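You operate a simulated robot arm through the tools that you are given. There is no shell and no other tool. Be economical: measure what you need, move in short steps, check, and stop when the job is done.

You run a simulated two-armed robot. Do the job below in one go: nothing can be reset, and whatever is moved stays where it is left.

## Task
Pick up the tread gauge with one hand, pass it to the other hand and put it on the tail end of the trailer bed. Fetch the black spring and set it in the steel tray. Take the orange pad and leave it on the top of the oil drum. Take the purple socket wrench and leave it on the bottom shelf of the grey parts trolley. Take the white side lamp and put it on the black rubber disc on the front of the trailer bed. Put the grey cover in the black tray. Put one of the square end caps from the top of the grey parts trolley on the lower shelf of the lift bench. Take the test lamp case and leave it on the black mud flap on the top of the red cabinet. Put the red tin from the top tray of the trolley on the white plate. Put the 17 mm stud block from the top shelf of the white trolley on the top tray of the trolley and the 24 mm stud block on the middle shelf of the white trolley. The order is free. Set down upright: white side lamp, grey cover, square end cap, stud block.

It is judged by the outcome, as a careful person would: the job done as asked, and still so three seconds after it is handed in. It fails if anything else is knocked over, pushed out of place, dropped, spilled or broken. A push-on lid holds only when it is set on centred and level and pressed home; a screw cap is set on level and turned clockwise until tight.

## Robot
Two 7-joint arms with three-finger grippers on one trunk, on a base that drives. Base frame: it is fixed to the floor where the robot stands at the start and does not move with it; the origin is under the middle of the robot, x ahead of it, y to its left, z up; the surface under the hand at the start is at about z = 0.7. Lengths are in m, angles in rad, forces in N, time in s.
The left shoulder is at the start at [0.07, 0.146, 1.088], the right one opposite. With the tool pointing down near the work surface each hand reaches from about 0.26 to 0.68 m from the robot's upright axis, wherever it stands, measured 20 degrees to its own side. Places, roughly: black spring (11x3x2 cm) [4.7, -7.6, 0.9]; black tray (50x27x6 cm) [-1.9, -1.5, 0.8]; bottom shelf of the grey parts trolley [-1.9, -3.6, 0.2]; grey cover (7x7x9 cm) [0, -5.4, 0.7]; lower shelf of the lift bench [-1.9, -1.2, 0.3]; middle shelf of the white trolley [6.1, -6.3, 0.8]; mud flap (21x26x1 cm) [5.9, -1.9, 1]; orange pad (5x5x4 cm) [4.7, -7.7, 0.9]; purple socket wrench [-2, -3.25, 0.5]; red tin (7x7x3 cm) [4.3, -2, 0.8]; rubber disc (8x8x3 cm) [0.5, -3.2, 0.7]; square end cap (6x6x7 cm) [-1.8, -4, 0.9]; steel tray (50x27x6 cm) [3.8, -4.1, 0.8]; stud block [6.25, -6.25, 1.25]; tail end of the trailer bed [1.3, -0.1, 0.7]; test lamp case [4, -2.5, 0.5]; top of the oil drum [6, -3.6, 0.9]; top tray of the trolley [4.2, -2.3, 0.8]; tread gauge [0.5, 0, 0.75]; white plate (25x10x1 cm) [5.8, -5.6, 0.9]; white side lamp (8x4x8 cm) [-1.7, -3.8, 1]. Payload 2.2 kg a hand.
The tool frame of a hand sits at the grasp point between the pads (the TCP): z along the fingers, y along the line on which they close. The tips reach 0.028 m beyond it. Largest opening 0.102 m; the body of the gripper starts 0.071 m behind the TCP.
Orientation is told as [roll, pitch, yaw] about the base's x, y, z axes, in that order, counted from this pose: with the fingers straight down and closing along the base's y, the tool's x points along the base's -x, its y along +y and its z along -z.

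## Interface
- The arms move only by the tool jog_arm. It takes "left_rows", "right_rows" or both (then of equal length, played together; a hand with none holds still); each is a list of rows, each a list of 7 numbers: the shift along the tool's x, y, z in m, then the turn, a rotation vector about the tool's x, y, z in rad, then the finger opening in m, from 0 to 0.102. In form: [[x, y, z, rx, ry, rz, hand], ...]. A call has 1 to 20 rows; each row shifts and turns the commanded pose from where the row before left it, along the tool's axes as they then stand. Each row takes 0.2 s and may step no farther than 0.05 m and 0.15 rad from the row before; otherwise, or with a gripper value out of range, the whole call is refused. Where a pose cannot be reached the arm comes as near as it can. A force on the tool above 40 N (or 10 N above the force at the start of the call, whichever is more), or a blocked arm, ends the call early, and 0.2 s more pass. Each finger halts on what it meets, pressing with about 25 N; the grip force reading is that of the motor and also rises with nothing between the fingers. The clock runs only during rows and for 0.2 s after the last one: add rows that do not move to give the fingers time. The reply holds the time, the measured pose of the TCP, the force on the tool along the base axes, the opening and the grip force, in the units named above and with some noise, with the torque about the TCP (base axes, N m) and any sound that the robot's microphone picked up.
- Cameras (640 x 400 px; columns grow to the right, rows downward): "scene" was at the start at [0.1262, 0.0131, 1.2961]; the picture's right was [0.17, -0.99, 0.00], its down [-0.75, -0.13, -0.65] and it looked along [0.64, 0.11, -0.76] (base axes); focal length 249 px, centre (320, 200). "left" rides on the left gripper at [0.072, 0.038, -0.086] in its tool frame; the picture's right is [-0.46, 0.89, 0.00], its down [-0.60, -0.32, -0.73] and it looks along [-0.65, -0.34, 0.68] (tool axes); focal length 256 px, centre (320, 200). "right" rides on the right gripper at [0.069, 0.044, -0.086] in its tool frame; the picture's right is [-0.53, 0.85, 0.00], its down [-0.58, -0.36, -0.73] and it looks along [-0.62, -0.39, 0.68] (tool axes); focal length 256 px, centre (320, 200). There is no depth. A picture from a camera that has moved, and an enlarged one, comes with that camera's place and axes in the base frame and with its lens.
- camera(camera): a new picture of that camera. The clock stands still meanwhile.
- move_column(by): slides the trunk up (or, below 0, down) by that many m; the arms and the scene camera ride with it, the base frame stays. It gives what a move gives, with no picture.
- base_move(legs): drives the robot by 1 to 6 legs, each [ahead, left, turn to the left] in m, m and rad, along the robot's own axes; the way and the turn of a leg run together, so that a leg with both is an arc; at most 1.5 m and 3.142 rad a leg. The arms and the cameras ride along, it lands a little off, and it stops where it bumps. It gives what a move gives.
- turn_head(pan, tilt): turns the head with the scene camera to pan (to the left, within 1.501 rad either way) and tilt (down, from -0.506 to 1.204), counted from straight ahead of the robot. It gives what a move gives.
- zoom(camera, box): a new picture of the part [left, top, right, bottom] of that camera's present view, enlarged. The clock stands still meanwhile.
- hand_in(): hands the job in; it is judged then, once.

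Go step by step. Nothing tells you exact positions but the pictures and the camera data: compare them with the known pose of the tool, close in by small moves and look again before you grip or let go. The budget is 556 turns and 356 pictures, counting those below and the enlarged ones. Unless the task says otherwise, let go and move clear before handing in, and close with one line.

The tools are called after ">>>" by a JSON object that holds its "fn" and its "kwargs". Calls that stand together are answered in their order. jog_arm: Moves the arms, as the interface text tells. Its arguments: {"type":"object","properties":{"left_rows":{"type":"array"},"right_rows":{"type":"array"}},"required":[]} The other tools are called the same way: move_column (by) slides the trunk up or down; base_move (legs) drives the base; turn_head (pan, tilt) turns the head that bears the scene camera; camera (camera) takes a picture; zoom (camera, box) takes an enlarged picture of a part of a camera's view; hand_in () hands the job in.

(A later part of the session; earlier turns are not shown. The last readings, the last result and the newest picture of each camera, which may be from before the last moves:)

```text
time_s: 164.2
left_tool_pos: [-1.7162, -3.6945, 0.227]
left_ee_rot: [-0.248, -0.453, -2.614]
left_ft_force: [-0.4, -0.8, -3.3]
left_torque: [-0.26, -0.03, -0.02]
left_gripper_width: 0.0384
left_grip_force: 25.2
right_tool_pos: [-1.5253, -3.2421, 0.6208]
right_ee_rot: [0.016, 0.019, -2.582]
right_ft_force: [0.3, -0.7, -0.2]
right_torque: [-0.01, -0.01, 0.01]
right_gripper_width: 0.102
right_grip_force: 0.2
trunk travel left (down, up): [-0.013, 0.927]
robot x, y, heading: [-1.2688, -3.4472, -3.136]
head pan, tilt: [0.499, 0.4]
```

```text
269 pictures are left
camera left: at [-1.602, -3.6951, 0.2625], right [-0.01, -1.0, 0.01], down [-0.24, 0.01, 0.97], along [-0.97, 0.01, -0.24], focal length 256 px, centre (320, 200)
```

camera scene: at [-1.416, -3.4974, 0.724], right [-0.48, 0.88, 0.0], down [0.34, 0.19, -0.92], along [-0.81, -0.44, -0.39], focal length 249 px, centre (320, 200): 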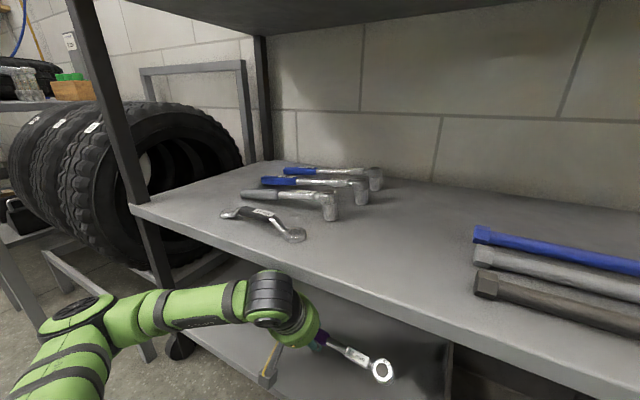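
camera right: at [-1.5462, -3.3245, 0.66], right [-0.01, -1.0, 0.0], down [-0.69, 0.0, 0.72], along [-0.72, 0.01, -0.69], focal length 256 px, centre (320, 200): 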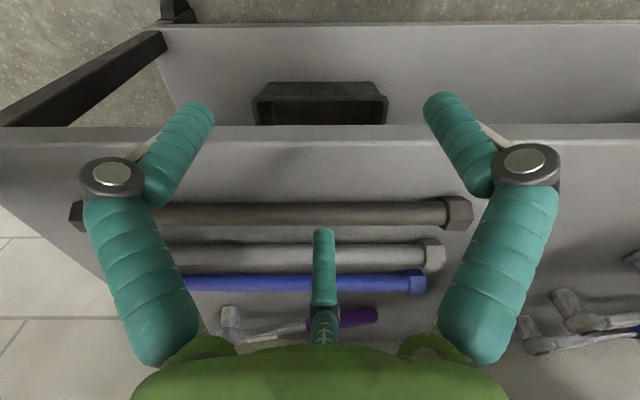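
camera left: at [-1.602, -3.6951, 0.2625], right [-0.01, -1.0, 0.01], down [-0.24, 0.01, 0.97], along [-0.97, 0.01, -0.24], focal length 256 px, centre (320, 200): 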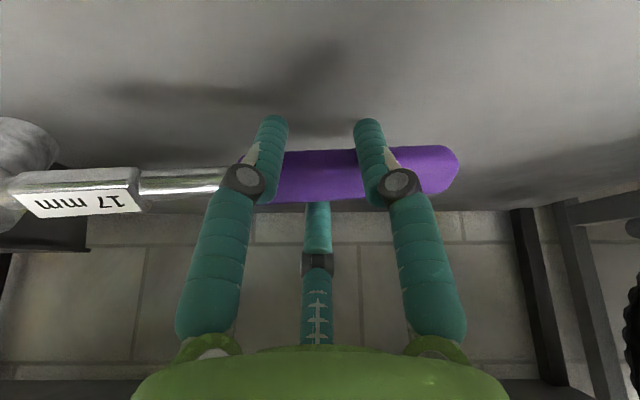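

>>> {"fn": "jog_arm", "kwargs": {"left_rows": [[0.0035, 0.0018, 0.0069, 0, 0, 0, 0.0], [0, 0, 0, 0, 0, 0, 0.0]]}}

>>> {"fn": "jog_arm", "kwargs": {"left_rows": [[0.0035, 0.0018, 0.0069, 0, 0, 0, 0.0], [0, 0, 0, 0, 0, 0, 0.0]]}}

```text
time_s: 164.8
left_tool_pos: [-1.7161, -3.6949, 0.2199]
left_ee_rot: [-0.247, -0.452, -2.612]
left_ft_force: [0.5, 0.4, -3.3]
left_torque: [-0.17, -0.02, 0.0]
left_gripper_width: 0.0385
left_grip_force: 25.2
right_tool_pos: [-1.5244, -3.2423, 0.6216]
right_ee_rot: [0.015, 0.016, -2.581]
right_ft_force: [-0.2, 0.3, 0.2]
right_torque: [-0.02, 0.02, 0.0]
right_gripper_width: 0.1023
right_grip_force: 0.0
trunk travel left (down, up): [-0.013, 0.927]
robot x, y, heading: [-1.2753, -3.4519, -3.14]
head pan, tilt: [0.499, 0.4]
```

```text
time_s: 165.4
left_tool_pos: [-1.7151, -3.6961, 0.2119]
left_ee_rot: [-0.249, -0.455, -2.613]
left_ft_force: [0.1, -0.2, -4.2]
left_torque: [-0.2, -0.06, 0.01]
left_gripper_width: 0.0385
left_grip_force: 24.9
right_tool_pos: [-1.5243, -3.2432, 0.621]
right_ee_rot: [0.014, 0.018, -2.581]
right_ft_force: [0.7, -0.6, 0.2]
right_torque: [0.01, 0.01, 0.0]
right_gripper_width: 0.1019
right_grip_force: 0.1
trunk travel left (down, up): [-0.013, 0.927]
robot x, y, heading: [-1.2706, -3.4532, -3.135]
head pan, tilt: [0.499, 0.4]
```

>>> {"fn": "jog_arm", "kwargs": {"left_rows": [[0.0027, 0.0014, 0.0052, 0, 0, 0, 0.0], [0, 0, 0, 0, 0, 0, 0.0]]}}

>>> {"fn": "jog_arm", "kwargs": {"left_rows": [[0.0022, 0.0012, 0.0043, 0, 0, 0, 0.0], [0, 0, 0, 0, 0, 0, 0.0]]}}

>>> {"fn": "zoom", "kwargs": {"camera": "left", "box": [0, 60, 480, 260]}}

```text
time_s: 166.0
left_tool_pos: [-1.7152, -3.6956, 0.2058]
left_ee_rot: [-0.25, -0.454, -2.613]
left_ft_force: [0.7, 0.5, -3.4]
left_torque: [-0.2, -0.03, -0.01]
left_gripper_width: 0.0383
left_grip_force: 25.0
right_tool_pos: [-1.5247, -3.2421, 0.6215]
right_ee_rot: [0.016, 0.018, -2.581]
right_ft_force: [0.3, 0.9, 0.3]
right_torque: [-0.02, -0.01, 0.02]
right_gripper_width: 0.1019
right_grip_force: 0.0
trunk travel left (down, up): [-0.013, 0.927]
robot x, y, heading: [-1.2722, -3.4549, -3.136]
head pan, tilt: [0.499, 0.4]
```

```text
time_s: 166.6
left_tool_pos: [-1.7158, -3.6942, 0.2005]
left_ee_rot: [-0.251, -0.454, -2.613]
left_ft_force: [0.1, -0.2, -3.6]
left_torque: [-0.24, -0.01, -0.02]
left_gripper_width: 0.0383
left_grip_force: 25.0
right_tool_pos: [-1.5253, -3.2417, 0.6205]
right_ee_rot: [0.016, 0.017, -2.582]
right_ft_force: [-0.8, 0.6, -0.3]
right_torque: [0.02, -0.01, 0.01]
right_gripper_width: 0.1021
right_grip_force: 0.1
trunk travel left (down, up): [-0.013, 0.927]
robot x, y, heading: [-1.2677, -3.4503, -3.135]
head pan, tilt: [0.499, 0.4]
```

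```text
1.33 times, centred on (240, 160) of left
camera zoom: at [-1.6014, -3.6953, 0.236], right [-0.01, -1.0, 0.01], down [-0.24, 0.01, 0.97], along [-0.97, 0.01, -0.24], focal length 341 px, centre (427, 253)
```

zoom: 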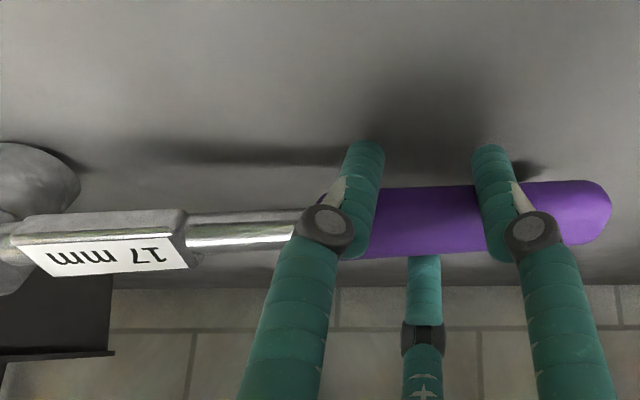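

>>> {"fn": "jog_arm", "kwargs": {"left_rows": [[0.0022, 0.0012, 0.0043, 0, 0, 0, 0.0], [0, 0, 0, 0, 0, 0, 0.0]]}}

>>> {"fn": "jog_arm", "kwargs": {"left_rows": [[0.0018, 0.0009, 0.0035, 0, 0, 0, 0.0], [0, 0, 0, 0, 0, 0, 0.0]]}}

>>> {"fn": "jog_arm", "kwargs": {"left_rows": [[0.0018, 0.0009, 0.0035, 0, 0, 0, 0.0], [0, 0, 0, 0, 0, 0, 0.0]]}}

>>> {"fn": "zoom", "kwargs": {"camera": "left", "box": [0, 60, 480, 260]}}

```text
time_s: 167.2
left_tool_pos: [-1.715, -3.6935, 0.1977]
left_ee_rot: [-0.254, -0.456, -2.612]
left_ft_force: [0.4, -0.3, 5.0]
left_torque: [1.23, 0.02, 0.07]
left_gripper_width: 0.0382
left_grip_force: 25.1
right_tool_pos: [-1.5245, -3.242, 0.6219]
right_ee_rot: [0.015, 0.016, -2.58]
right_ft_force: [-0.2, 0.1, 0.5]
right_torque: [0.01, -0.01, 0.02]
right_gripper_width: 0.1019
right_grip_force: 0.0
trunk travel left (down, up): [-0.013, 0.927]
robot x, y, heading: [-1.2728, -3.4529, -3.137]
head pan, tilt: [0.499, 0.4]
```

```text
time_s: 167.8
left_tool_pos: [-1.7175, -3.6943, 0.1943]
left_ee_rot: [-0.253, -0.456, -2.612]
left_ft_force: [-4.4, 2.9, 11.5]
left_torque: [1.17, 0.08, 0.5]
left_gripper_width: 0.0381
left_grip_force: 24.9
right_tool_pos: [-1.5246, -3.2417, 0.6219]
right_ee_rot: [0.016, 0.016, -2.584]
right_ft_force: [1.0, -0.1, 0.3]
right_torque: [-0.01, -0.03, 0.03]
right_gripper_width: 0.1019
right_grip_force: 0.0
trunk travel left (down, up): [-0.013, 0.927]
robot x, y, heading: [-1.2753, -3.4523, -3.14]
head pan, tilt: [0.499, 0.4]
```

```text
time_s: 168.6
left_tool_pos: [-1.7168, -3.6948, 0.1957]
left_ee_rot: [-0.257, -0.464, -2.61]
left_ft_force: [12.7, -2.1, 20.1]
left_torque: [0.21, -0.55, -0.28]
left_gripper_width: 0.0383
left_grip_force: 25.0
right_tool_pos: [-1.5239, -3.2427, 0.6201]
right_ee_rot: [0.017, 0.014, -2.58]
right_ft_force: [-0.1, -0.1, -0.2]
right_torque: [-0.01, 0.03, -0.04]
right_gripper_width: 0.1019
right_grip_force: 0.0
trunk travel left (down, up): [-0.013, 0.927]
robot x, y, heading: [-1.2727, -3.4516, -3.131]
head pan, tilt: [0.499, 0.4]
stopped in row 2 (left hand): the force on the tool passed its limit at 41 N (the readings are from after the stop); the commanded pose is now the measured one
```

```text
1.33 times, centred on (240, 160) of left
camera zoom: at [-1.6017, -3.6952, 0.2275], right [-0.01, -1.0, 0.01], down [-0.22, 0.01, 0.97], along [-0.97, 0.01, -0.22], focal length 341 px, centre (427, 253)
```

zoom: 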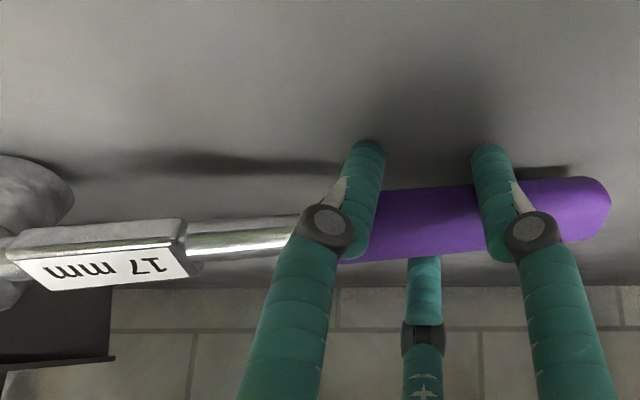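

>>> {"fn": "jog_arm", "kwargs": {"left_rows": [[-0.0018, -0.0009, -0.0035, 0, 0, 0, 0.036], [-0.0018, -0.0009, -0.0035, 0, 0, 0, 0.05], [0, 0, 0, 0, 0, 0, 0.06], [-0.0018, -0.0009, -0.0035, 0, 0, 0, 0.07], [0, 0, -0.01, 0, 0, 0, 0.085], [0, 0, -0.02, 0, 0, 0, 0.085], [0, 0, -0.03, 0, 0, 0, 0.085], [0, 0, -0.03, 0, 0, 0, 0.085], [0, 0, 0, 0, 0, 0, 0.085]]}}

>>> {"fn": "camera", "kwargs": {"camera": "left"}}

```text
time_s: 170.6
left_tool_pos: [-1.6807, -3.6953, 0.2816]
left_ee_rot: [-0.255, -0.46, -2.612]
left_ft_force: [-0.3, 0.4, 0.0]
left_torque: [-0.02, 0.0, 0.02]
left_gripper_width: 0.0849
left_grip_force: 0.1
left hand out of reach, approached as far as the arm can: row 8
right_tool_pos: [-1.5251, -3.2424, 0.6214]
right_ee_rot: [0.015, 0.017, -2.582]
right_ft_force: [0.7, -0.4, 0.4]
right_torque: [-0.04, 0.03, 0.0]
right_gripper_width: 0.1023
right_grip_force: 0.0
trunk travel left (down, up): [-0.013, 0.927]
robot x, y, heading: [-1.2728, -3.4523, -3.138]
head pan, tilt: [0.499, 0.4]
```

```text
266 pictures are left
camera left: at [-1.5667, -3.6958, 0.3155], right [-0.01, -1.0, 0.0], down [-0.23, 0.01, 0.97], along [-0.97, 0.01, -0.23], focal length 256 px, centre (320, 200)
```

left: 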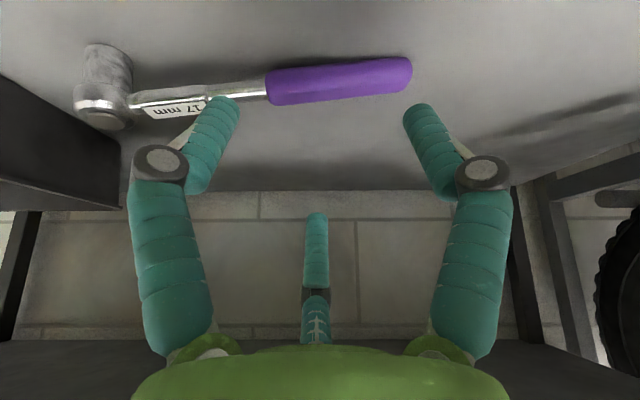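

Wrench is on the bottom shelf. Back out, restore the hand, raise the trunk, and look at the top of the trolley for lamp and end caps.

>>> {"fn": "base_move", "kwargs": {"legs": [[-0.33, 0, 0.0]]}}

>>> {"fn": "jog_arm", "kwargs": {"left_rows": [[0, 0, 0, -0.0602, 0.1152, 0, 0.102], [0, 0, 0, -0.0602, 0.1152, 0, 0.102], [0, 0, 0, -0.0602, 0.1152, 0, 0.102], [0, 0, 0, -0.0602, 0.1152, 0, 0.102], [0, 0, -0.05, 0, 0, 0, 0.102], [0, 0, -0.05, 0, 0, 0, 0.102], [0, 0, -0.05, 0, 0, 0, 0.102], [0, 0, -0.05, 0, 0, 0, 0.102], [0, 0, -0.05, 0, 0, 0, 0.102], [0, 0, 0, 0, 0, 0, 0.102]]}}

>>> {"fn": "move_column", "kwargs": {"by": 0.4}}

>>> {"fn": "move_column", "kwargs": {"by": 0.3}}

>>> {"fn": "turn_head", "kwargs": {"pan": 0.3, "tilt": 0.55}}

>>> {"fn": "camera", "kwargs": {"camera": "scene"}}

```text
time_s: 172.8
left_tool_pos: [-1.3495, -3.6947, 0.2811]
left_ee_rot: [-0.257, -0.462, -2.615]
left_ft_force: [0.8, -0.4, 0.5]
left_torque: [-0.02, -0.01, -0.03]
left_gripper_width: 0.0852
left_grip_force: 0.0
right_tool_pos: [-1.1945, -3.2393, 0.6219]
right_ee_rot: [0.015, 0.018, -2.584]
right_ft_force: [-0.7, 0.2, -0.3]
right_torque: [0.01, -0.01, 0.03]
right_gripper_width: 0.1019
right_grip_force: 0.0
trunk travel left (down, up): [-0.013, 0.927]
robot x, y, heading: [-0.9382, -3.448, -3.138]
head pan, tilt: [0.499, 0.4]
```

```text
time_s: 175.0
left_tool_pos: [-1.3503, -3.6923, 0.5321]
left_ee_rot: [0.003, 0.0, -2.673]
left_ft_force: [0.2, 0.1, 0.2]
left_torque: [0.0, -0.03, 0.01]
left_gripper_width: 0.1019
left_grip_force: 0.0
right_tool_pos: [-1.1931, -3.2395, 0.6222]
right_ee_rot: [0.014, 0.017, -2.582]
right_ft_force: [-0.5, -0.2, 0.2]
right_torque: [-0.01, 0.02, -0.01]
right_gripper_width: 0.1019
right_grip_force: 0.0
trunk travel left (down, up): [-0.013, 0.927]
robot x, y, heading: [-0.9382, -3.4533, -3.136]
head pan, tilt: [0.499, 0.4]
```

```text
time_s: 178.8
left_tool_pos: [-1.3507, -3.6921, 0.9316]
left_ee_rot: [0.004, -0.001, -2.671]
left_ft_force: [-0.5, -0.1, -0.4]
left_torque: [-0.01, -0.02, 0.0]
left_gripper_width: 0.1021
left_grip_force: 0.1
right_tool_pos: [-1.1926, -3.2405, 1.0215]
right_ee_rot: [0.015, 0.016, -2.581]
right_ft_force: [0.1, 1.5, -0.7]
right_torque: [0.0, 0.02, -0.03]
right_gripper_width: 0.1021
right_grip_force: 0.1
trunk travel left (down, up): [-0.413, 0.527]
robot x, y, heading: [-0.9387, -3.4525, -3.138]
head pan, tilt: [0.499, 0.4]
```

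```text
time_s: 181.8
left_tool_pos: [-1.3505, -3.6933, 1.2316]
left_ee_rot: [0.002, -0.003, -2.672]
left_ft_force: [-0.2, -0.8, -0.8]
left_torque: [0.0, -0.03, -0.01]
left_gripper_width: 0.1023
left_grip_force: 0.1
right_tool_pos: [-1.193, -3.2403, 1.3225]
right_ee_rot: [0.017, 0.017, -2.584]
right_ft_force: [0.6, 0.2, -0.8]
right_torque: [-0.01, -0.01, 0.01]
right_gripper_width: 0.1019
right_grip_force: 0.0
trunk travel left (down, up): [-0.713, 0.227]
robot x, y, heading: [-0.9407, -3.4532, -3.141]
head pan, tilt: [0.499, 0.4]
```

```text
time_s: 182.5
left_tool_pos: [-1.3499, -3.6932, 1.231]
left_ee_rot: [0.004, -0.004, -2.674]
left_ft_force: [0.2, 0.2, 0.2]
left_torque: [0.03, -0.02, 0.0]
left_gripper_width: 0.1022
left_grip_force: 0.1
right_tool_pos: [-1.1934, -3.2403, 1.3212]
right_ee_rot: [0.016, 0.017, -2.584]
right_ft_force: [-0.3, 0.1, -0.3]
right_torque: [-0.01, -0.02, -0.03]
right_gripper_width: 0.1019
right_grip_force: 0.0
trunk travel left (down, up): [-0.713, 0.227]
robot x, y, heading: [-0.9419, -3.451, -3.138]
head pan, tilt: [0.3, 0.55]
```

```text
265 pictures are left
camera scene: at [-1.0767, -3.4779, 1.4103], right [-0.3, 0.95, 0.0], down [0.5, 0.16, -0.85], along [-0.81, -0.26, -0.52], focal length 249 px, centre (320, 200)
```

scene: 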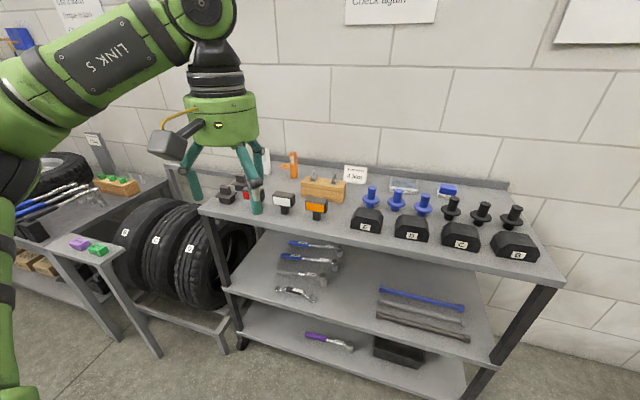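

>>> {"fn": "zoom", "kwargs": {"camera": "scene", "box": [190, 140, 350, 240]}}

>>> {"fn": "base_move", "kwargs": {"legs": [[0, 0.4, 0], [0.12, 0, 0]]}}

>>> {"fn": "turn_head", "kwargs": {"pan": 0.0, "tilt": 0.7}}

>>> {"fn": "camera", "kwargs": {"camera": "scene"}}

```text
4.00 times, centred on (270, 190) of scene
camera zoom: at [-1.0767, -3.4779, 1.4103], right [-0.3, 0.95, 0.0], down [0.5, 0.16, -0.85], along [-0.81, -0.26, -0.52], focal length 995 px, centre (520, 240)
```

zoom: 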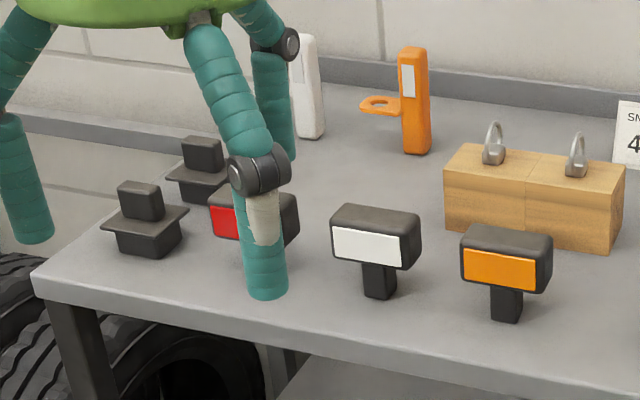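

```text
time_s: 185.9
left_tool_pos: [-1.4654, -4.097, 1.2326]
left_ee_rot: [0.0, -0.004, -2.67]
left_ft_force: [0.7, -1.4, 0.2]
left_torque: [0.0, 0.0, 0.0]
left_gripper_width: 0.102
left_grip_force: 0.0
right_tool_pos: [-1.3096, -3.643, 1.3223]
right_ee_rot: [0.013, 0.015, -2.58]
right_ft_force: [0.4, -0.5, 1.1]
right_torque: [-0.01, 0.01, 0.03]
right_gripper_width: 0.1022
right_grip_force: 0.1
trunk travel left (down, up): [-0.713, 0.227]
robot x, y, heading: [-1.0608, -3.8516, -3.134]
head pan, tilt: [0.3, 0.55]
```

```text
time_s: 186.7
left_tool_pos: [-1.4696, -4.0957, 1.2305]
left_ee_rot: [0.004, -0.003, -2.668]
left_ft_force: [-1.3, 0.4, 0.2]
left_torque: [0.04, -0.01, 0.01]
left_gripper_width: 0.102
left_grip_force: 0.1
right_tool_pos: [-1.3139, -3.6423, 1.3221]
right_ee_rot: [0.016, 0.017, -2.579]
right_ft_force: [0.0, -0.1, 0.8]
right_torque: [-0.01, 0.02, -0.01]
right_gripper_width: 0.1019
right_grip_force: 0.0
trunk travel left (down, up): [-0.713, 0.227]
robot x, y, heading: [-1.06, -3.8516, -3.135]
head pan, tilt: [0.0, 0.7]
```

```text
263 pictures are left
camera scene: at [-1.1952, -3.8544, 1.3971], right [-0.01, 1.0, 0.0], down [0.64, 0.01, -0.76], along [-0.76, -0.01, -0.64], focal length 249 px, centre (320, 200)
```

scene: 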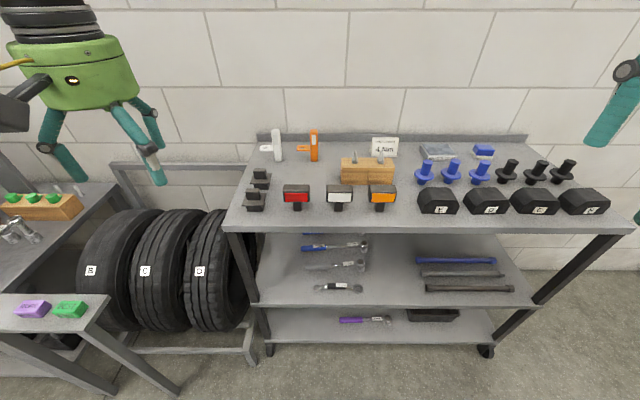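

>>> {"fn": "zoom", "kwargs": {"camera": "scene", "box": [230, 150, 420, 230]}}

```text
3.37 times, centred on (325, 190) of scene
camera zoom: at [-1.1952, -3.8544, 1.3971], right [-0.01, 1.0, 0.0], down [0.64, 0.01, -0.76], along [-0.76, -0.01, -0.64], focal length 838 px, centre (303, 234)
```

zoom: 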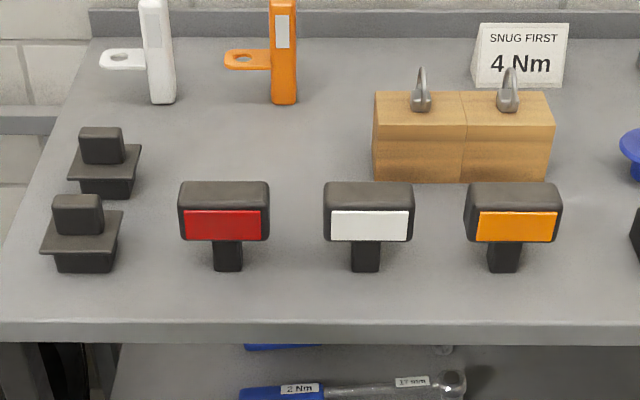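

>>> {"fn": "base_move", "kwargs": {"legs": [[0.16, 0, 0]]}}

>>> {"fn": "jog_arm", "kwargs": {"left_rows": [[-0.0109, -0.0118, 0.019, 0, 0, 0, 0.102], [-0.0109, -0.0118, 0.019, 0, 0, 0, 0.102], [-0.0109, -0.0118, 0.019, 0, 0, 0, 0.102], [-0.0109, -0.0118, 0.019, 0, 0, 0, 0.102], [-0.0109, -0.0118, 0.019, 0, 0, 0, 0.102], [-0.0109, -0.0118, 0.019, 0, 0, 0, 0.102], [-0.0109, -0.0118, 0.019, 0, 0, 0, 0.09], [-0.0109, -0.0118, 0.019, 0, 0, 0, 0.08], [0, 0, 0, 0, 0, 0, 0.08]], "right_rows": [[-0.0402, -0.001, 0.028, 0, 0, 0, 0.102], [-0.0402, -0.001, 0.028, 0, 0, 0, 0.102], [-0.0402, -0.001, 0.028, 0, 0, 0, 0.102], [-0.0402, -0.001, 0.028, 0, 0, 0, 0.102], [-0.0402, -0.001, 0.028, 0, 0, 0, 0.102], [-0.0402, -0.001, 0.028, 0, 0, 0, 0.102], [-0.0402, -0.001, 0.028, 0, 0, 0, 0.102], [-0.0402, -0.001, 0.028, 0, 0, 0, 0.102], [0, 0, 0, 0, 0, 0, 0.102]]}}

>>> {"fn": "camera", "kwargs": {"camera": "left"}}

>>> {"fn": "camera", "kwargs": {"camera": "right"}}

```text
time_s: 188.1
left_tool_pos: [-1.6243, -4.0967, 1.2325]
left_ee_rot: [0.002, -0.006, -2.668]
left_ft_force: [0.7, 0.5, 0.8]
left_torque: [0.0, 0.02, 0.0]
left_gripper_width: 0.1019
left_grip_force: 0.0
right_tool_pos: [-1.4693, -3.6439, 1.323]
right_ee_rot: [0.012, 0.014, -2.579]
right_ft_force: [0.4, 0.1, 0.4]
right_torque: [-0.01, 0.11, 0.04]
right_gripper_width: 0.1019
right_grip_force: 0.2
trunk travel left (down, up): [-0.713, 0.227]
robot x, y, heading: [-1.2187, -3.8536, -3.134]
head pan, tilt: [0.0, 0.7]
```

```text
time_s: 190.1
left_tool_pos: [-1.7471, -4.0539, 1.0807]
left_ee_rot: [0.001, -0.005, -2.671]
left_ft_force: [0.5, 0.2, 0.4]
left_torque: [-0.01, 0.02, 0.0]
left_gripper_width: 0.08
left_grip_force: 0.2
right_tool_pos: [-1.7421, -3.8089, 1.0929]
right_ee_rot: [0.015, 0.015, -2.578]
right_ft_force: [0.0, 0.6, -0.4]
right_torque: [0.01, 0.03, -0.01]
right_gripper_width: 0.1021
right_grip_force: 0.0
trunk travel left (down, up): [-0.713, 0.227]
robot x, y, heading: [-1.2203, -3.8535, -3.138]
head pan, tilt: [0.0, 0.7]
```

```text
261 pictures are left
camera left: at [-1.6645, -4.0537, 1.167], right [-0.01, -1.0, 0.0], down [-0.68, 0.01, 0.73], along [-0.73, 0.01, -0.68], focal length 256 px, centre (320, 200)
```

left: 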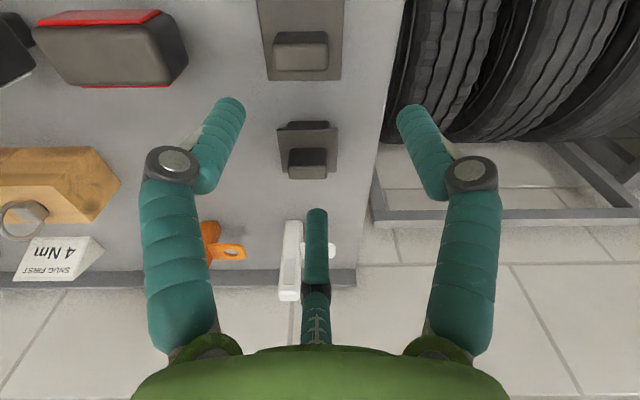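

```text
260 pictures are left
camera right: at [-1.6631, -3.8099, 1.1797], right [0.0, -1.0, 0.0], down [-0.7, 0.0, 0.72], along [-0.72, 0.0, -0.7], focal length 256 px, centre (320, 200)
```

right: 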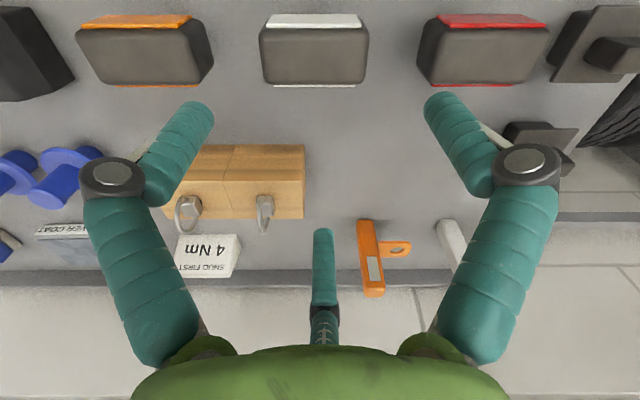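

>>> {"fn": "jog_arm", "kwargs": {"left_rows": [[0.011, -0.001, 0.03, 0, 0, 0, 0.08], [0, 0, 0.03, 0, 0, 0, 0.08], [0, 0, 0, 0, 0, 0, 0.08]], "right_rows": [[0.012, 0.008, 0.03, 0, 0, 0, 0.102], [0, 0, 0.03, 0, 0, 0, 0.102], [0, 0, 0, 0, 0, 0, 0.102]]}}

>>> {"fn": "camera", "kwargs": {"camera": "left"}}

>>> {"fn": "camera", "kwargs": {"camera": "right"}}

>>> {"fn": "camera", "kwargs": {"camera": "scene"}}

```text
time_s: 190.9
left_tool_pos: [-1.7371, -4.0464, 1.0203]
left_ee_rot: [0.001, -0.003, -2.668]
left_ft_force: [0.5, 0.3, 0.0]
left_torque: [-0.02, 0.02, 0.02]
left_gripper_width: 0.08
left_grip_force: 0.0
right_tool_pos: [-1.7276, -3.8108, 1.0339]
right_ee_rot: [0.015, 0.016, -2.578]
right_ft_force: [0.8, 0.2, 0.1]
right_torque: [-0.03, -0.01, -0.02]
right_gripper_width: 0.1019
right_grip_force: 0.0
trunk travel left (down, up): [-0.713, 0.227]
robot x, y, heading: [-1.219, -3.8567, -3.131]
head pan, tilt: [0.0, 0.7]
```

```text
259 pictures are left
camera left: at [-1.6563, -4.0476, 1.1061], right [-0.01, -1.0, 0.0], down [-0.68, 0.01, 0.73], along [-0.73, 0.01, -0.68], focal length 256 px, centre (320, 200)
```

left: 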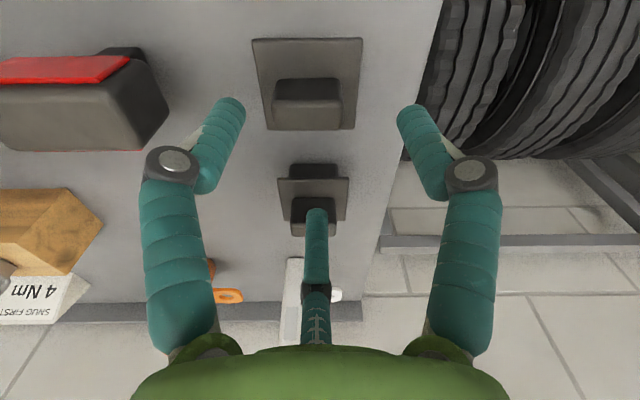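

```text
258 pictures are left
camera right: at [-1.6468, -3.8111, 1.1209], right [0.0, -1.0, 0.0], down [-0.7, 0.0, 0.72], along [-0.72, 0.0, -0.7], focal length 256 px, centre (320, 200)
```

right: 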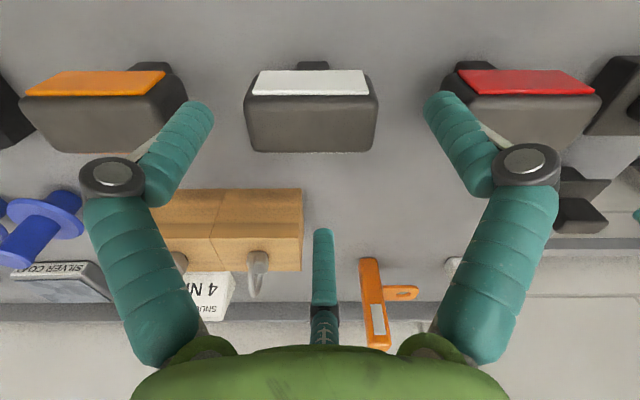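

```text
257 pictures are left
camera scene: at [-1.3534, -3.8556, 1.3972], right [-0.01, 1.0, 0.0], down [0.64, 0.0, -0.77], along [-0.77, -0.01, -0.64], focal length 249 px, centre (320, 200)
```

scene: 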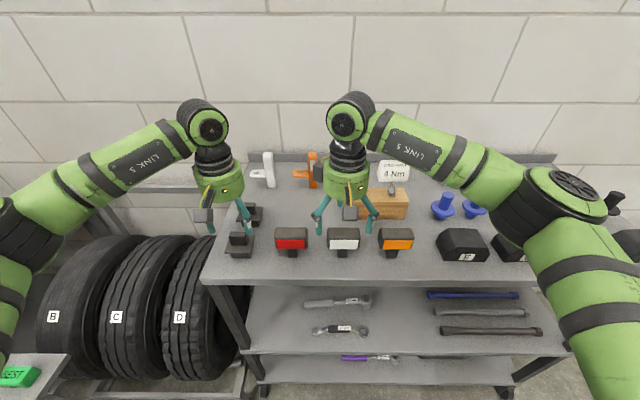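

>>> {"fn": "jog_arm", "kwargs": {"left_rows": [[0.0207, 0.0034, 0, 0, 0, 0, 0.08], [0, 0, 0.02, 0, 0, 0, 0.08], [0, 0, 0.02, 0, 0, 0, 0.08], [0, 0, 0, 0, 0, 0, 0.08]], "right_rows": [[0.0101, 0.0019, 0, 0, 0, 0, 0.102], [0, 0, 0.032, 0, 0, 0, 0.102], [0, 0, 0.032, 0, 0, 0, 0.102], [0, 0, 0, 0, 0, 0, 0.102]]}}

>>> {"fn": "camera", "kwargs": {"camera": "left"}}

>>> {"fn": "camera", "kwargs": {"camera": "right"}}

>>> {"fn": "zoom", "kwargs": {"camera": "scene", "box": [180, 180, 420, 290]}}

```text
time_s: 191.9
left_tool_pos: [-1.7177, -4.0409, 0.9805]
left_ee_rot: [0.001, -0.004, -2.671]
left_ft_force: [-0.6, 0.1, 0.9]
left_torque: [0.0, 0.0, -0.02]
left_gripper_width: 0.08
left_grip_force: 0.0
right_tool_pos: [-1.7147, -3.8081, 0.9698]
right_ee_rot: [0.013, 0.013, -2.578]
right_ft_force: [-0.2, 0.5, 0.1]
right_torque: [0.02, 0.0, 0.02]
right_gripper_width: 0.1022
right_grip_force: 0.1
trunk travel left (down, up): [-0.713, 0.227]
robot x, y, heading: [-1.2156, -3.8523, -3.13]
head pan, tilt: [0.0, 0.7]
```

```text
256 pictures are left
camera left: at [-1.6354, -4.0414, 1.0668], right [-0.01, -1.0, 0.0], down [-0.68, 0.01, 0.73], along [-0.73, 0.01, -0.68], focal length 256 px, centre (320, 200)
```

left: 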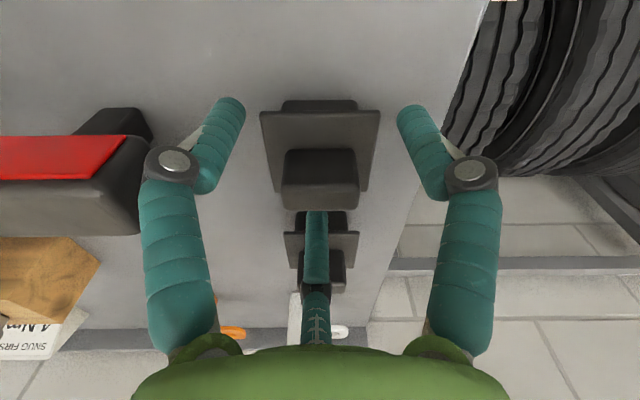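

```text
255 pictures are left
camera right: at [-1.635, -3.8077, 1.0569], right [0.0, -1.0, 0.0], down [-0.7, 0.0, 0.72], along [-0.72, 0.0, -0.7], focal length 256 px, centre (320, 200)
```

right: 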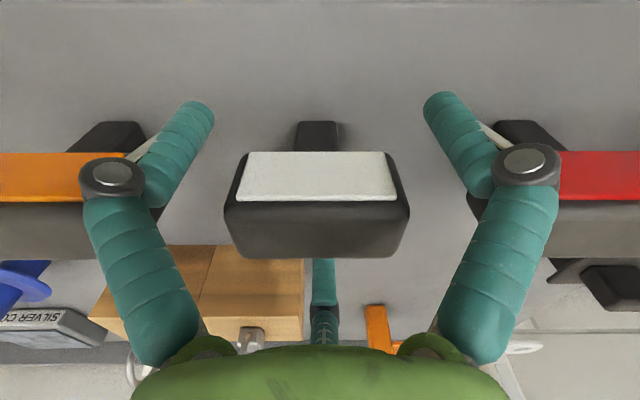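

```text
2.67 times, centred on (300, 235) of scene
camera zoom: at [-1.3528, -3.8555, 1.3973], right [-0.01, 1.0, 0.0], down [0.64, 0.0, -0.77], along [-0.77, -0.01, -0.64], focal length 663 px, centre (373, 107)
```

zoom: 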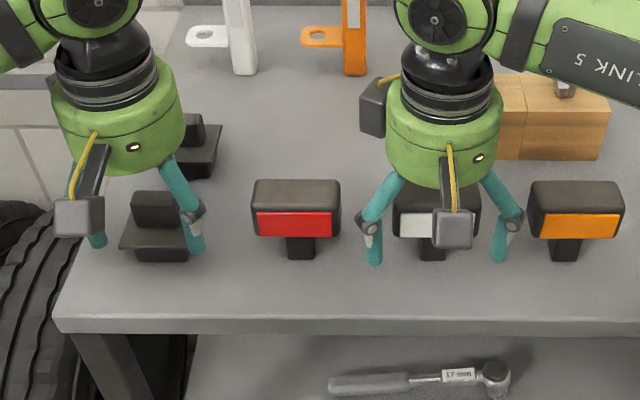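

>>> {"fn": "jog_arm", "kwargs": {"left_rows": [[0, 0, 0, 0, 0, 0, 0.06], [0, 0, 0, 0, 0, 0, 0.04], [0, 0, 0, 0, 0, 0, 0.02], [0, 0, 0, 0, 0, 0, 0.02], [0, 0, 0, 0, 0, 0, 0.02]], "right_rows": [[0, 0, 0, 0, 0, 0, 0.08], [0, 0, 0, 0, 0, 0, 0.06], [0, 0, 0, 0, 0, 0, 0.03], [0, 0, 0, 0, 0, 0, 0.02], [0, 0, 0, 0, 0, 0, 0.02]]}}

>>> {"fn": "camera", "kwargs": {"camera": "left"}}

>>> {"fn": "camera", "kwargs": {"camera": "right"}}

```text
time_s: 193.1
left_tool_pos: [-1.7174, -4.0403, 0.9808]
left_ee_rot: [0.002, -0.003, -2.667]
left_ft_force: [0.0, -1.2, 1.0]
left_torque: [0.02, 0.03, -0.01]
left_gripper_width: 0.0274
left_grip_force: 25.0
right_tool_pos: [-1.7151, -3.8081, 0.9697]
right_ee_rot: [0.015, 0.016, -2.579]
right_ft_force: [-1.1, 1.1, 2.1]
right_torque: [0.04, 0.1, -0.02]
right_gripper_width: 0.0548
right_grip_force: 24.5
trunk travel left (down, up): [-0.713, 0.227]
robot x, y, heading: [-1.2178, -3.849, -3.135]
head pan, tilt: [0.0, 0.7]
```

```text
253 pictures are left
camera left: at [-1.636, -4.0414, 1.0669], right [-0.01, -1.0, 0.0], down [-0.68, 0.01, 0.73], along [-0.73, 0.01, -0.68], focal length 256 px, centre (320, 200)
```

left: 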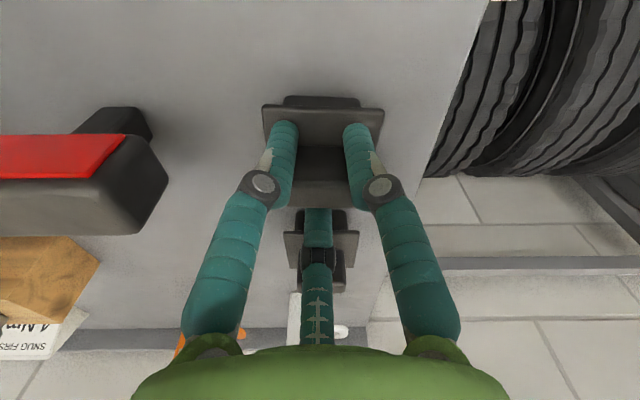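

```text
252 pictures are left
camera right: at [-1.6357, -3.8075, 1.0571], right [0.0, -1.0, 0.0], down [-0.7, 0.0, 0.72], along [-0.72, 0.0, -0.7], focal length 256 px, centre (320, 200)
```

right: 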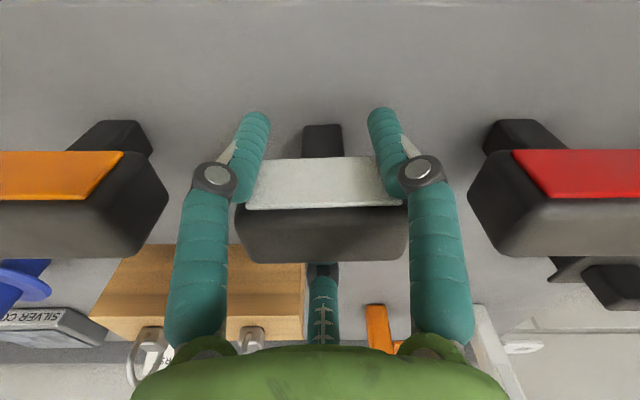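

>>> {"fn": "jog_arm", "kwargs": {"left_rows": [[0, 0, -0.02, 0, 0, 0, 0.01], [0, 0, -0.03, 0, 0, 0, 0.01], [0, 0, -0.04, 0, 0, 0, 0.01], [0, 0, -0.04, 0, 0, 0, 0.01], [0, 0, 0, 0, 0, 0, 0.01]], "right_rows": [[0, 0, -0.02, 0, 0, 0, 0.02], [0, 0, -0.03, 0, 0, 0, 0.02], [0, 0, -0.04, 0, 0, 0, 0.02], [0, 0, -0.04, 0, 0, 0, 0.02], [0, 0, 0, 0, 0, 0, 0.02]]}}

>>> {"fn": "camera", "kwargs": {"camera": "scene"}}

```text
time_s: 194.3
left_tool_pos: [-1.7193, -4.04, 1.1106]
left_ee_rot: [0.003, -0.002, -2.672]
left_ft_force: [-0.4, 0.3, -1.3]
left_torque: [0.01, -0.03, 0.02]
left_gripper_width: 0.0272
left_grip_force: 25.1
right_tool_pos: [-1.7203, -3.8076, 1.0985]
right_ee_rot: [0.016, 0.018, -2.579]
right_ft_force: [-0.1, 0.3, -1.3]
right_torque: [-0.01, 0.0, -0.01]
right_gripper_width: 0.0548
right_grip_force: 25.1
trunk travel left (down, up): [-0.713, 0.227]
robot x, y, heading: [-1.2161, -3.8583, -3.134]
head pan, tilt: [0.0, 0.7]
```

```text
251 pictures are left
camera scene: at [-1.355, -3.8557, 1.397], right [-0.01, 1.0, 0.0], down [0.64, 0.0, -0.76], along [-0.76, -0.01, -0.64], focal length 249 px, centre (320, 200)
```

scene: 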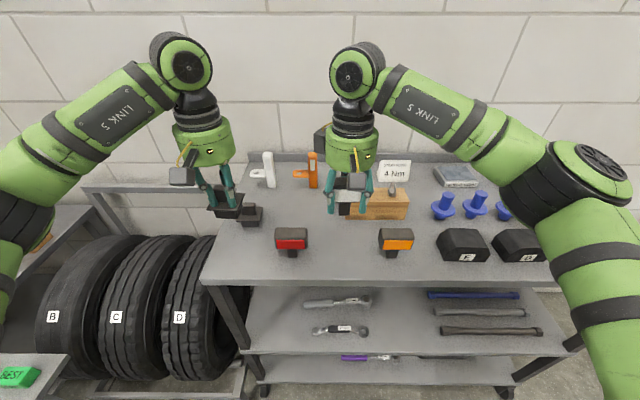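

Both are held. Back away, turn round to the trailer, and look for the rubber disc.

>>> {"fn": "base_move", "kwargs": {"legs": [[-0.45, 0, 0], [0, 0, 3.1]]}}

>>> {"fn": "turn_head", "kwargs": {"pan": 0.2, "tilt": 0.45}}

>>> {"fn": "camera", "kwargs": {"camera": "scene"}}

```text
time_s: 204.3
left_tool_pos: [-0.2659, -3.6781, 1.1095]
left_ee_rot: [0.003, -0.003, 0.444]
left_ft_force: [-0.2, -1.4, -1.1]
left_torque: [0.0, 0.01, 0.03]
left_gripper_width: 0.0273
left_grip_force: 24.7
right_tool_pos: [-0.2703, -3.9117, 1.0985]
right_ee_rot: [0.015, 0.016, 0.532]
right_ft_force: [-0.8, 0.2, -2.0]
right_torque: [0.03, 0.05, 0.0]
right_gripper_width: 0.0551
right_grip_force: 24.7
trunk travel left (down, up): [-0.713, 0.227]
robot x, y, heading: [-0.7685, -3.8507, -0.022]
head pan, tilt: [0.0, 0.7]
```

```text
time_s: 205.0
left_tool_pos: [-0.2655, -3.6795, 1.1113]
left_ee_rot: [0.002, -0.003, 0.443]
left_ft_force: [0.0, -0.9, -0.8]
left_torque: [-0.03, 0.02, 0.0]
left_gripper_width: 0.0271
left_grip_force: 24.9
right_tool_pos: [-0.2708, -3.9102, 1.0989]
right_ee_rot: [0.016, 0.016, 0.535]
right_ft_force: [-0.4, 0.2, -1.4]
right_torque: [0.03, 0.01, 0.01]
right_gripper_width: 0.0549
right_grip_force: 24.9
trunk travel left (down, up): [-0.713, 0.227]
robot x, y, heading: [-0.7688, -3.8501, -0.021]
head pan, tilt: [0.201, 0.45]
```

```text
250 pictures are left
camera scene: at [-0.6299, -3.8351, 1.4192], right [0.18, -0.98, 0.0], down [-0.43, -0.08, -0.9], along [0.89, 0.16, -0.44], focal length 249 px, centre (320, 200)
```

scene: 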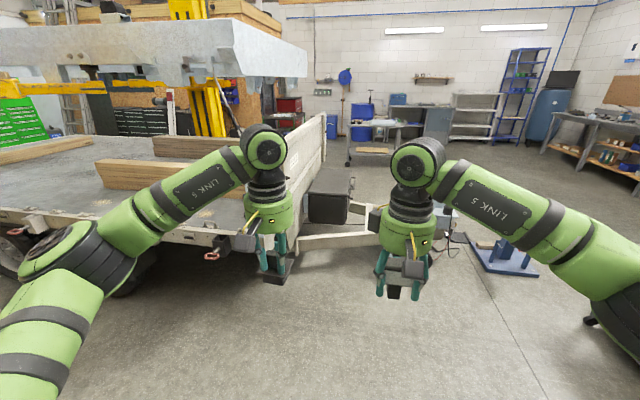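

>>> {"fn": "base_move", "kwargs": {"legs": [[0, 0.83, 0.021], [0.3, 0, 0]]}}

>>> {"fn": "turn_head", "kwargs": {"pan": -0.15, "tilt": 0.65}}

>>> {"fn": "camera", "kwargs": {"camera": "scene"}}

```text
time_s: 211.1
left_tool_pos: [0.0314, -2.8253, 1.1108]
left_ee_rot: [0.002, -0.002, 0.477]
left_ft_force: [-0.3, -0.1, -1.8]
left_torque: [0.02, 0.02, 0.03]
left_gripper_width: 0.0277
left_grip_force: 24.8
right_tool_pos: [0.0339, -3.0566, 1.0989]
right_ee_rot: [0.015, 0.015, 0.568]
right_ft_force: [-0.2, 0.0, -1.6]
right_torque: [0.0, 0.0, 0.04]
right_gripper_width: 0.055
right_grip_force: 25.2
trunk travel left (down, up): [-0.713, 0.227]
robot x, y, heading: [-0.4646, -3.018, 0.011]
head pan, tilt: [0.201, 0.45]
```

```text
time_s: 212.0
left_tool_pos: [0.0337, -2.8243, 1.1113]
left_ee_rot: [0.001, -0.002, 0.476]
left_ft_force: [-0.3, 0.3, -0.6]
left_torque: [0.0, 0.01, 0.0]
left_gripper_width: 0.0272
left_grip_force: 25.4
right_tool_pos: [0.0348, -3.0573, 1.0981]
right_ee_rot: [0.016, 0.017, 0.567]
right_ft_force: [0.1, -0.5, -1.5]
right_torque: [0.0, 0.01, 0.02]
right_gripper_width: 0.055
right_grip_force: 25.1
trunk travel left (down, up): [-0.713, 0.227]
robot x, y, heading: [-0.4699, -3.0114, 0.017]
head pan, tilt: [-0.15, 0.649]
```

```text
249 pictures are left
camera scene: at [-0.3292, -3.0245, 1.4014], right [-0.14, -0.99, 0.0], down [-0.6, 0.08, -0.8], along [0.79, -0.11, -0.6], focal length 249 px, centre (320, 200)
```

scene: 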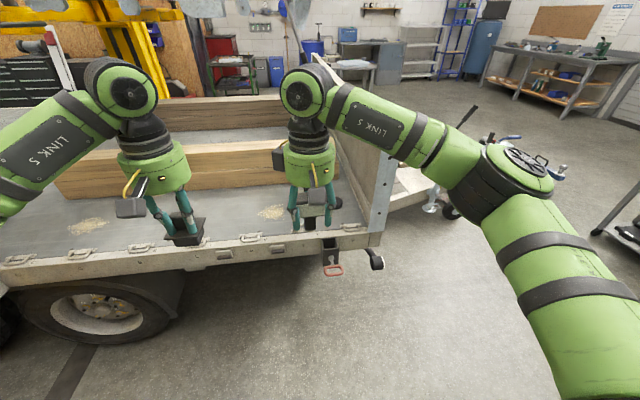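

>>> {"fn": "zoom", "kwargs": {"camera": "scene", "box": [250, 150, 410, 250]}}

>>> {"fn": "camera", "kwargs": {"camera": "right"}}

```text
4.00 times, centred on (330, 200) of scene
camera zoom: at [-0.3292, -3.0245, 1.4014], right [-0.14, -0.99, 0.0], down [-0.6, 0.08, -0.8], along [0.79, -0.11, -0.6], focal length 995 px, centre (280, 200)
```

zoom: 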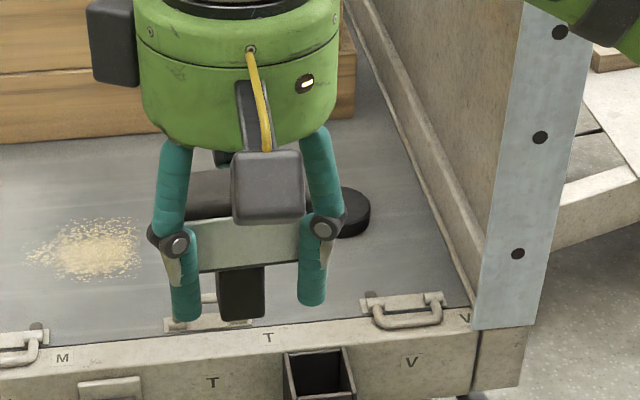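

```text
247 pictures are left
camera right: at [-0.0444, -3.0581, 1.186], right [0.0, 1.0, 0.0], down [0.7, 0.0, 0.72], along [0.72, 0.01, -0.7], focal length 256 px, centre (320, 200)
```

right: 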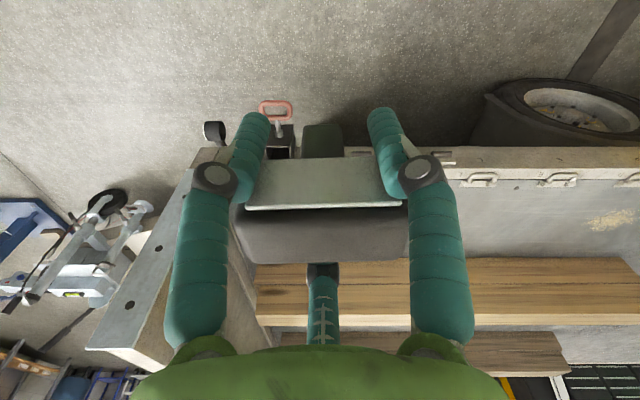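

>>> {"fn": "move_column", "kwargs": {"by": 0.18}}

>>> {"fn": "base_move", "kwargs": {"legs": [[0.32, 0.17, 0], [0, 0, -0.62]]}}

>>> {"fn": "turn_head", "kwargs": {"pan": 0, "tilt": 0.75}}

>>> {"fn": "camera", "kwargs": {"camera": "scene"}}

```text
time_s: 214.0
left_tool_pos: [0.0338, -2.8248, 1.2907]
left_ee_rot: [0.002, -0.005, 0.477]
left_ft_force: [-0.5, -0.3, -1.7]
left_torque: [0.02, 0.01, 0.0]
left_gripper_width: 0.0272
left_grip_force: 24.8
right_tool_pos: [0.0347, -3.0573, 1.2788]
right_ee_rot: [0.015, 0.015, 0.568]
right_ft_force: [-0.1, 0.2, -1.7]
right_torque: [0.02, -0.01, 0.03]
right_gripper_width: 0.0551
right_grip_force: 25.1
trunk travel left (down, up): [-0.893, 0.047]
robot x, y, heading: [-0.4685, -3.0116, 0.009]
head pan, tilt: [-0.15, 0.649]
```

```text
time_s: 218.0
left_tool_pos: [0.3677, -2.975, 1.2889]
left_ee_rot: [0.003, -0.002, -0.143]
left_ft_force: [0.0, -0.5, -0.9]
left_torque: [-0.02, 0.02, -0.02]
left_gripper_width: 0.0272
left_grip_force: 24.7
right_tool_pos: [0.2363, -3.1657, 1.2794]
right_ee_rot: [0.013, 0.015, -0.051]
right_ft_force: [-0.8, 0.3, -3.2]
right_torque: [0.03, 0.02, 0.02]
right_gripper_width: 0.0551
right_grip_force: 24.5
trunk travel left (down, up): [-0.893, 0.047]
robot x, y, heading: [-0.1462, -2.8393, -0.606]
head pan, tilt: [-0.15, 0.649]
```

```text
time_s: 218.7
left_tool_pos: [0.3673, -2.9761, 1.2903]
left_ee_rot: [0.001, -0.002, -0.141]
left_ft_force: [-0.2, 0.2, -0.8]
left_torque: [0.01, -0.02, 0.01]
left_gripper_width: 0.0272
left_grip_force: 24.8
right_tool_pos: [0.236, -3.1666, 1.279]
right_ee_rot: [0.015, 0.016, -0.05]
right_ft_force: [0.5, 0.5, -2.0]
right_torque: [0.04, 0.02, 0.0]
right_gripper_width: 0.0552
right_grip_force: 25.2
trunk travel left (down, up): [-0.893, 0.047]
robot x, y, heading: [-0.1511, -2.8374, -0.613]
head pan, tilt: [0.0, 0.75]
```

```text
246 pictures are left
camera scene: at [-0.0381, -2.9166, 1.5729], right [-0.57, -0.82, 0.0], down [-0.56, 0.39, -0.73], along [0.6, -0.42, -0.68], focal length 249 px, centre (320, 200)
```

scene: 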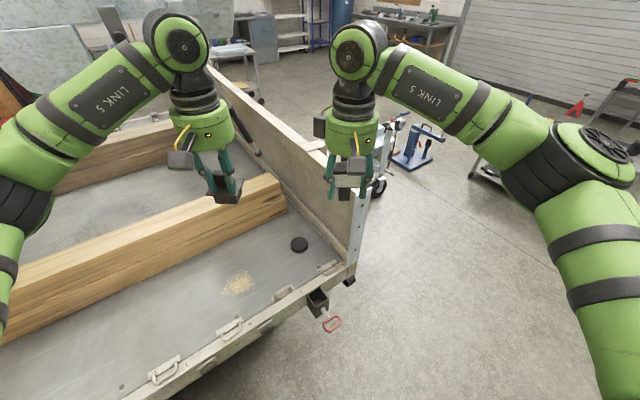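

>>> {"fn": "jog_arm", "kwargs": {"left_rows": [[0.014, 0.0385, 0, 0, 0, 0, 0.01], [0.014, 0.0385, 0, 0, 0, 0, 0.01], [0.014, 0.0385, 0, 0, 0, 0, 0.01], [0.014, 0.0385, 0, 0, 0, 0, 0.01], [0.014, 0.0385, 0, 0, 0, 0, 0.01], [0, 0, 0, 0, 0, 0, 0.01]]}}

>>> {"fn": "base_move", "kwargs": {"legs": [[0.2, 0, 0]]}}

>>> {"fn": "jog_arm", "kwargs": {"right_rows": [[-0.0316, 0.019, 0, 0, 0, 0, 0.02], [-0.0316, 0.019, 0, 0, 0, 0, 0.02], [-0.0316, 0.019, 0, 0, 0, 0, 0.02], [-0.0316, 0.019, 0, 0, 0, 0, 0.02], [0, 0, 0.04, 0, 0, 0, 0.02], [0, 0, 0.04, 0, 0, 0, 0.02], [0, 0, 0.04, 0, 0, 0, 0.02], [0, 0, 0.04, 0, 0, 0, 0.02], [0, 0, 0, 0, 0, 0, 0.02]]}}

>>> {"fn": "camera", "kwargs": {"camera": "scene"}}

>>> {"fn": "camera", "kwargs": {"camera": "right"}}

```text
time_s: 220.1
left_tool_pos: [0.3258, -2.7775, 1.2911]
left_ee_rot: [0.002, -0.004, -0.143]
left_ft_force: [0.1, 0.3, -0.3]
left_torque: [0.02, 0.03, -0.02]
left_gripper_width: 0.027
left_grip_force: 24.8
right_tool_pos: [0.2349, -3.1679, 1.2775]
right_ee_rot: [0.016, 0.016, -0.051]
right_ft_force: [0.2, -0.1, -1.4]
right_torque: [0.04, 0.02, 0.0]
right_gripper_width: 0.0549
right_grip_force: 25.1
trunk travel left (down, up): [-0.893, 0.047]
robot x, y, heading: [-0.1457, -2.8401, -0.607]
head pan, tilt: [0.0, 0.75]
```

```text
time_s: 221.7
left_tool_pos: [0.4857, -2.886, 1.2924]
left_ee_rot: [0.001, -0.007, -0.143]
left_ft_force: [-0.3, -0.7, -1.1]
left_torque: [-0.05, -0.06, 0.03]
left_gripper_width: 0.0274
left_grip_force: 25.1
right_tool_pos: [0.3944, -3.2768, 1.2801]
right_ee_rot: [0.014, 0.013, -0.05]
right_ft_force: [0.0, 0.1, -1.9]
right_torque: [-0.04, 0.01, 0.02]
right_gripper_width: 0.0549
right_grip_force: 24.7
trunk travel left (down, up): [-0.893, 0.047]
robot x, y, heading: [0.0175, -2.953, -0.603]
head pan, tilt: [0.0, 0.75]
```

```text
time_s: 223.7
left_tool_pos: [0.4891, -2.8893, 1.292]
left_ee_rot: [0.002, -0.004, -0.142]
left_ft_force: [-0.3, -0.4, -0.7]
left_torque: [0.0, -0.01, 0.0]
left_gripper_width: 0.0271
left_grip_force: 25.0
right_tool_pos: [0.5103, -3.2009, 1.1187]
right_ee_rot: [0.015, 0.015, -0.05]
right_ft_force: [0.8, -0.2, -1.6]
right_torque: [0.03, 0.02, -0.04]
right_gripper_width: 0.055
right_grip_force: 24.8
right hand out of reach, approached as far as the arm can: row 4
trunk travel left (down, up): [-0.893, 0.047]
robot x, y, heading: [0.015, -2.9553, -0.606]
head pan, tilt: [0.0, 0.75]
```

```text
245 pictures are left
camera scene: at [0.125, -3.0306, 1.5728], right [-0.57, -0.82, 0.0], down [-0.56, 0.39, -0.73], along [0.6, -0.42, -0.68], focal length 249 px, centre (320, 200)
```

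scene: 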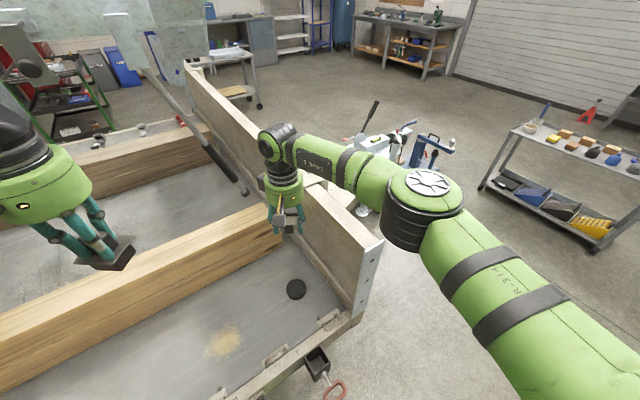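

```text
244 pictures are left
camera right: at [0.4442, -3.1559, 1.2061], right [0.58, 0.82, 0.0], down [0.57, -0.4, 0.72], along [0.59, -0.41, -0.7], focal length 256 px, centre (320, 200)
```

right: 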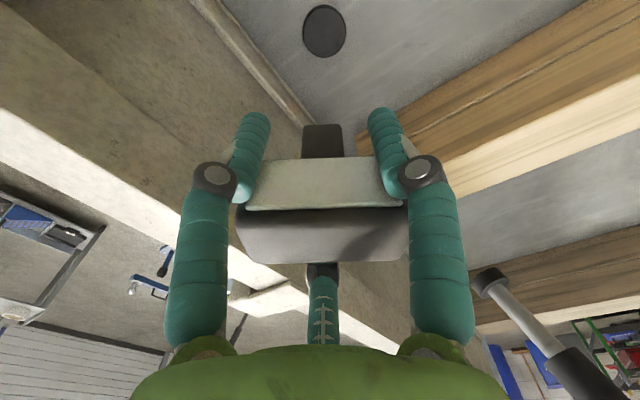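

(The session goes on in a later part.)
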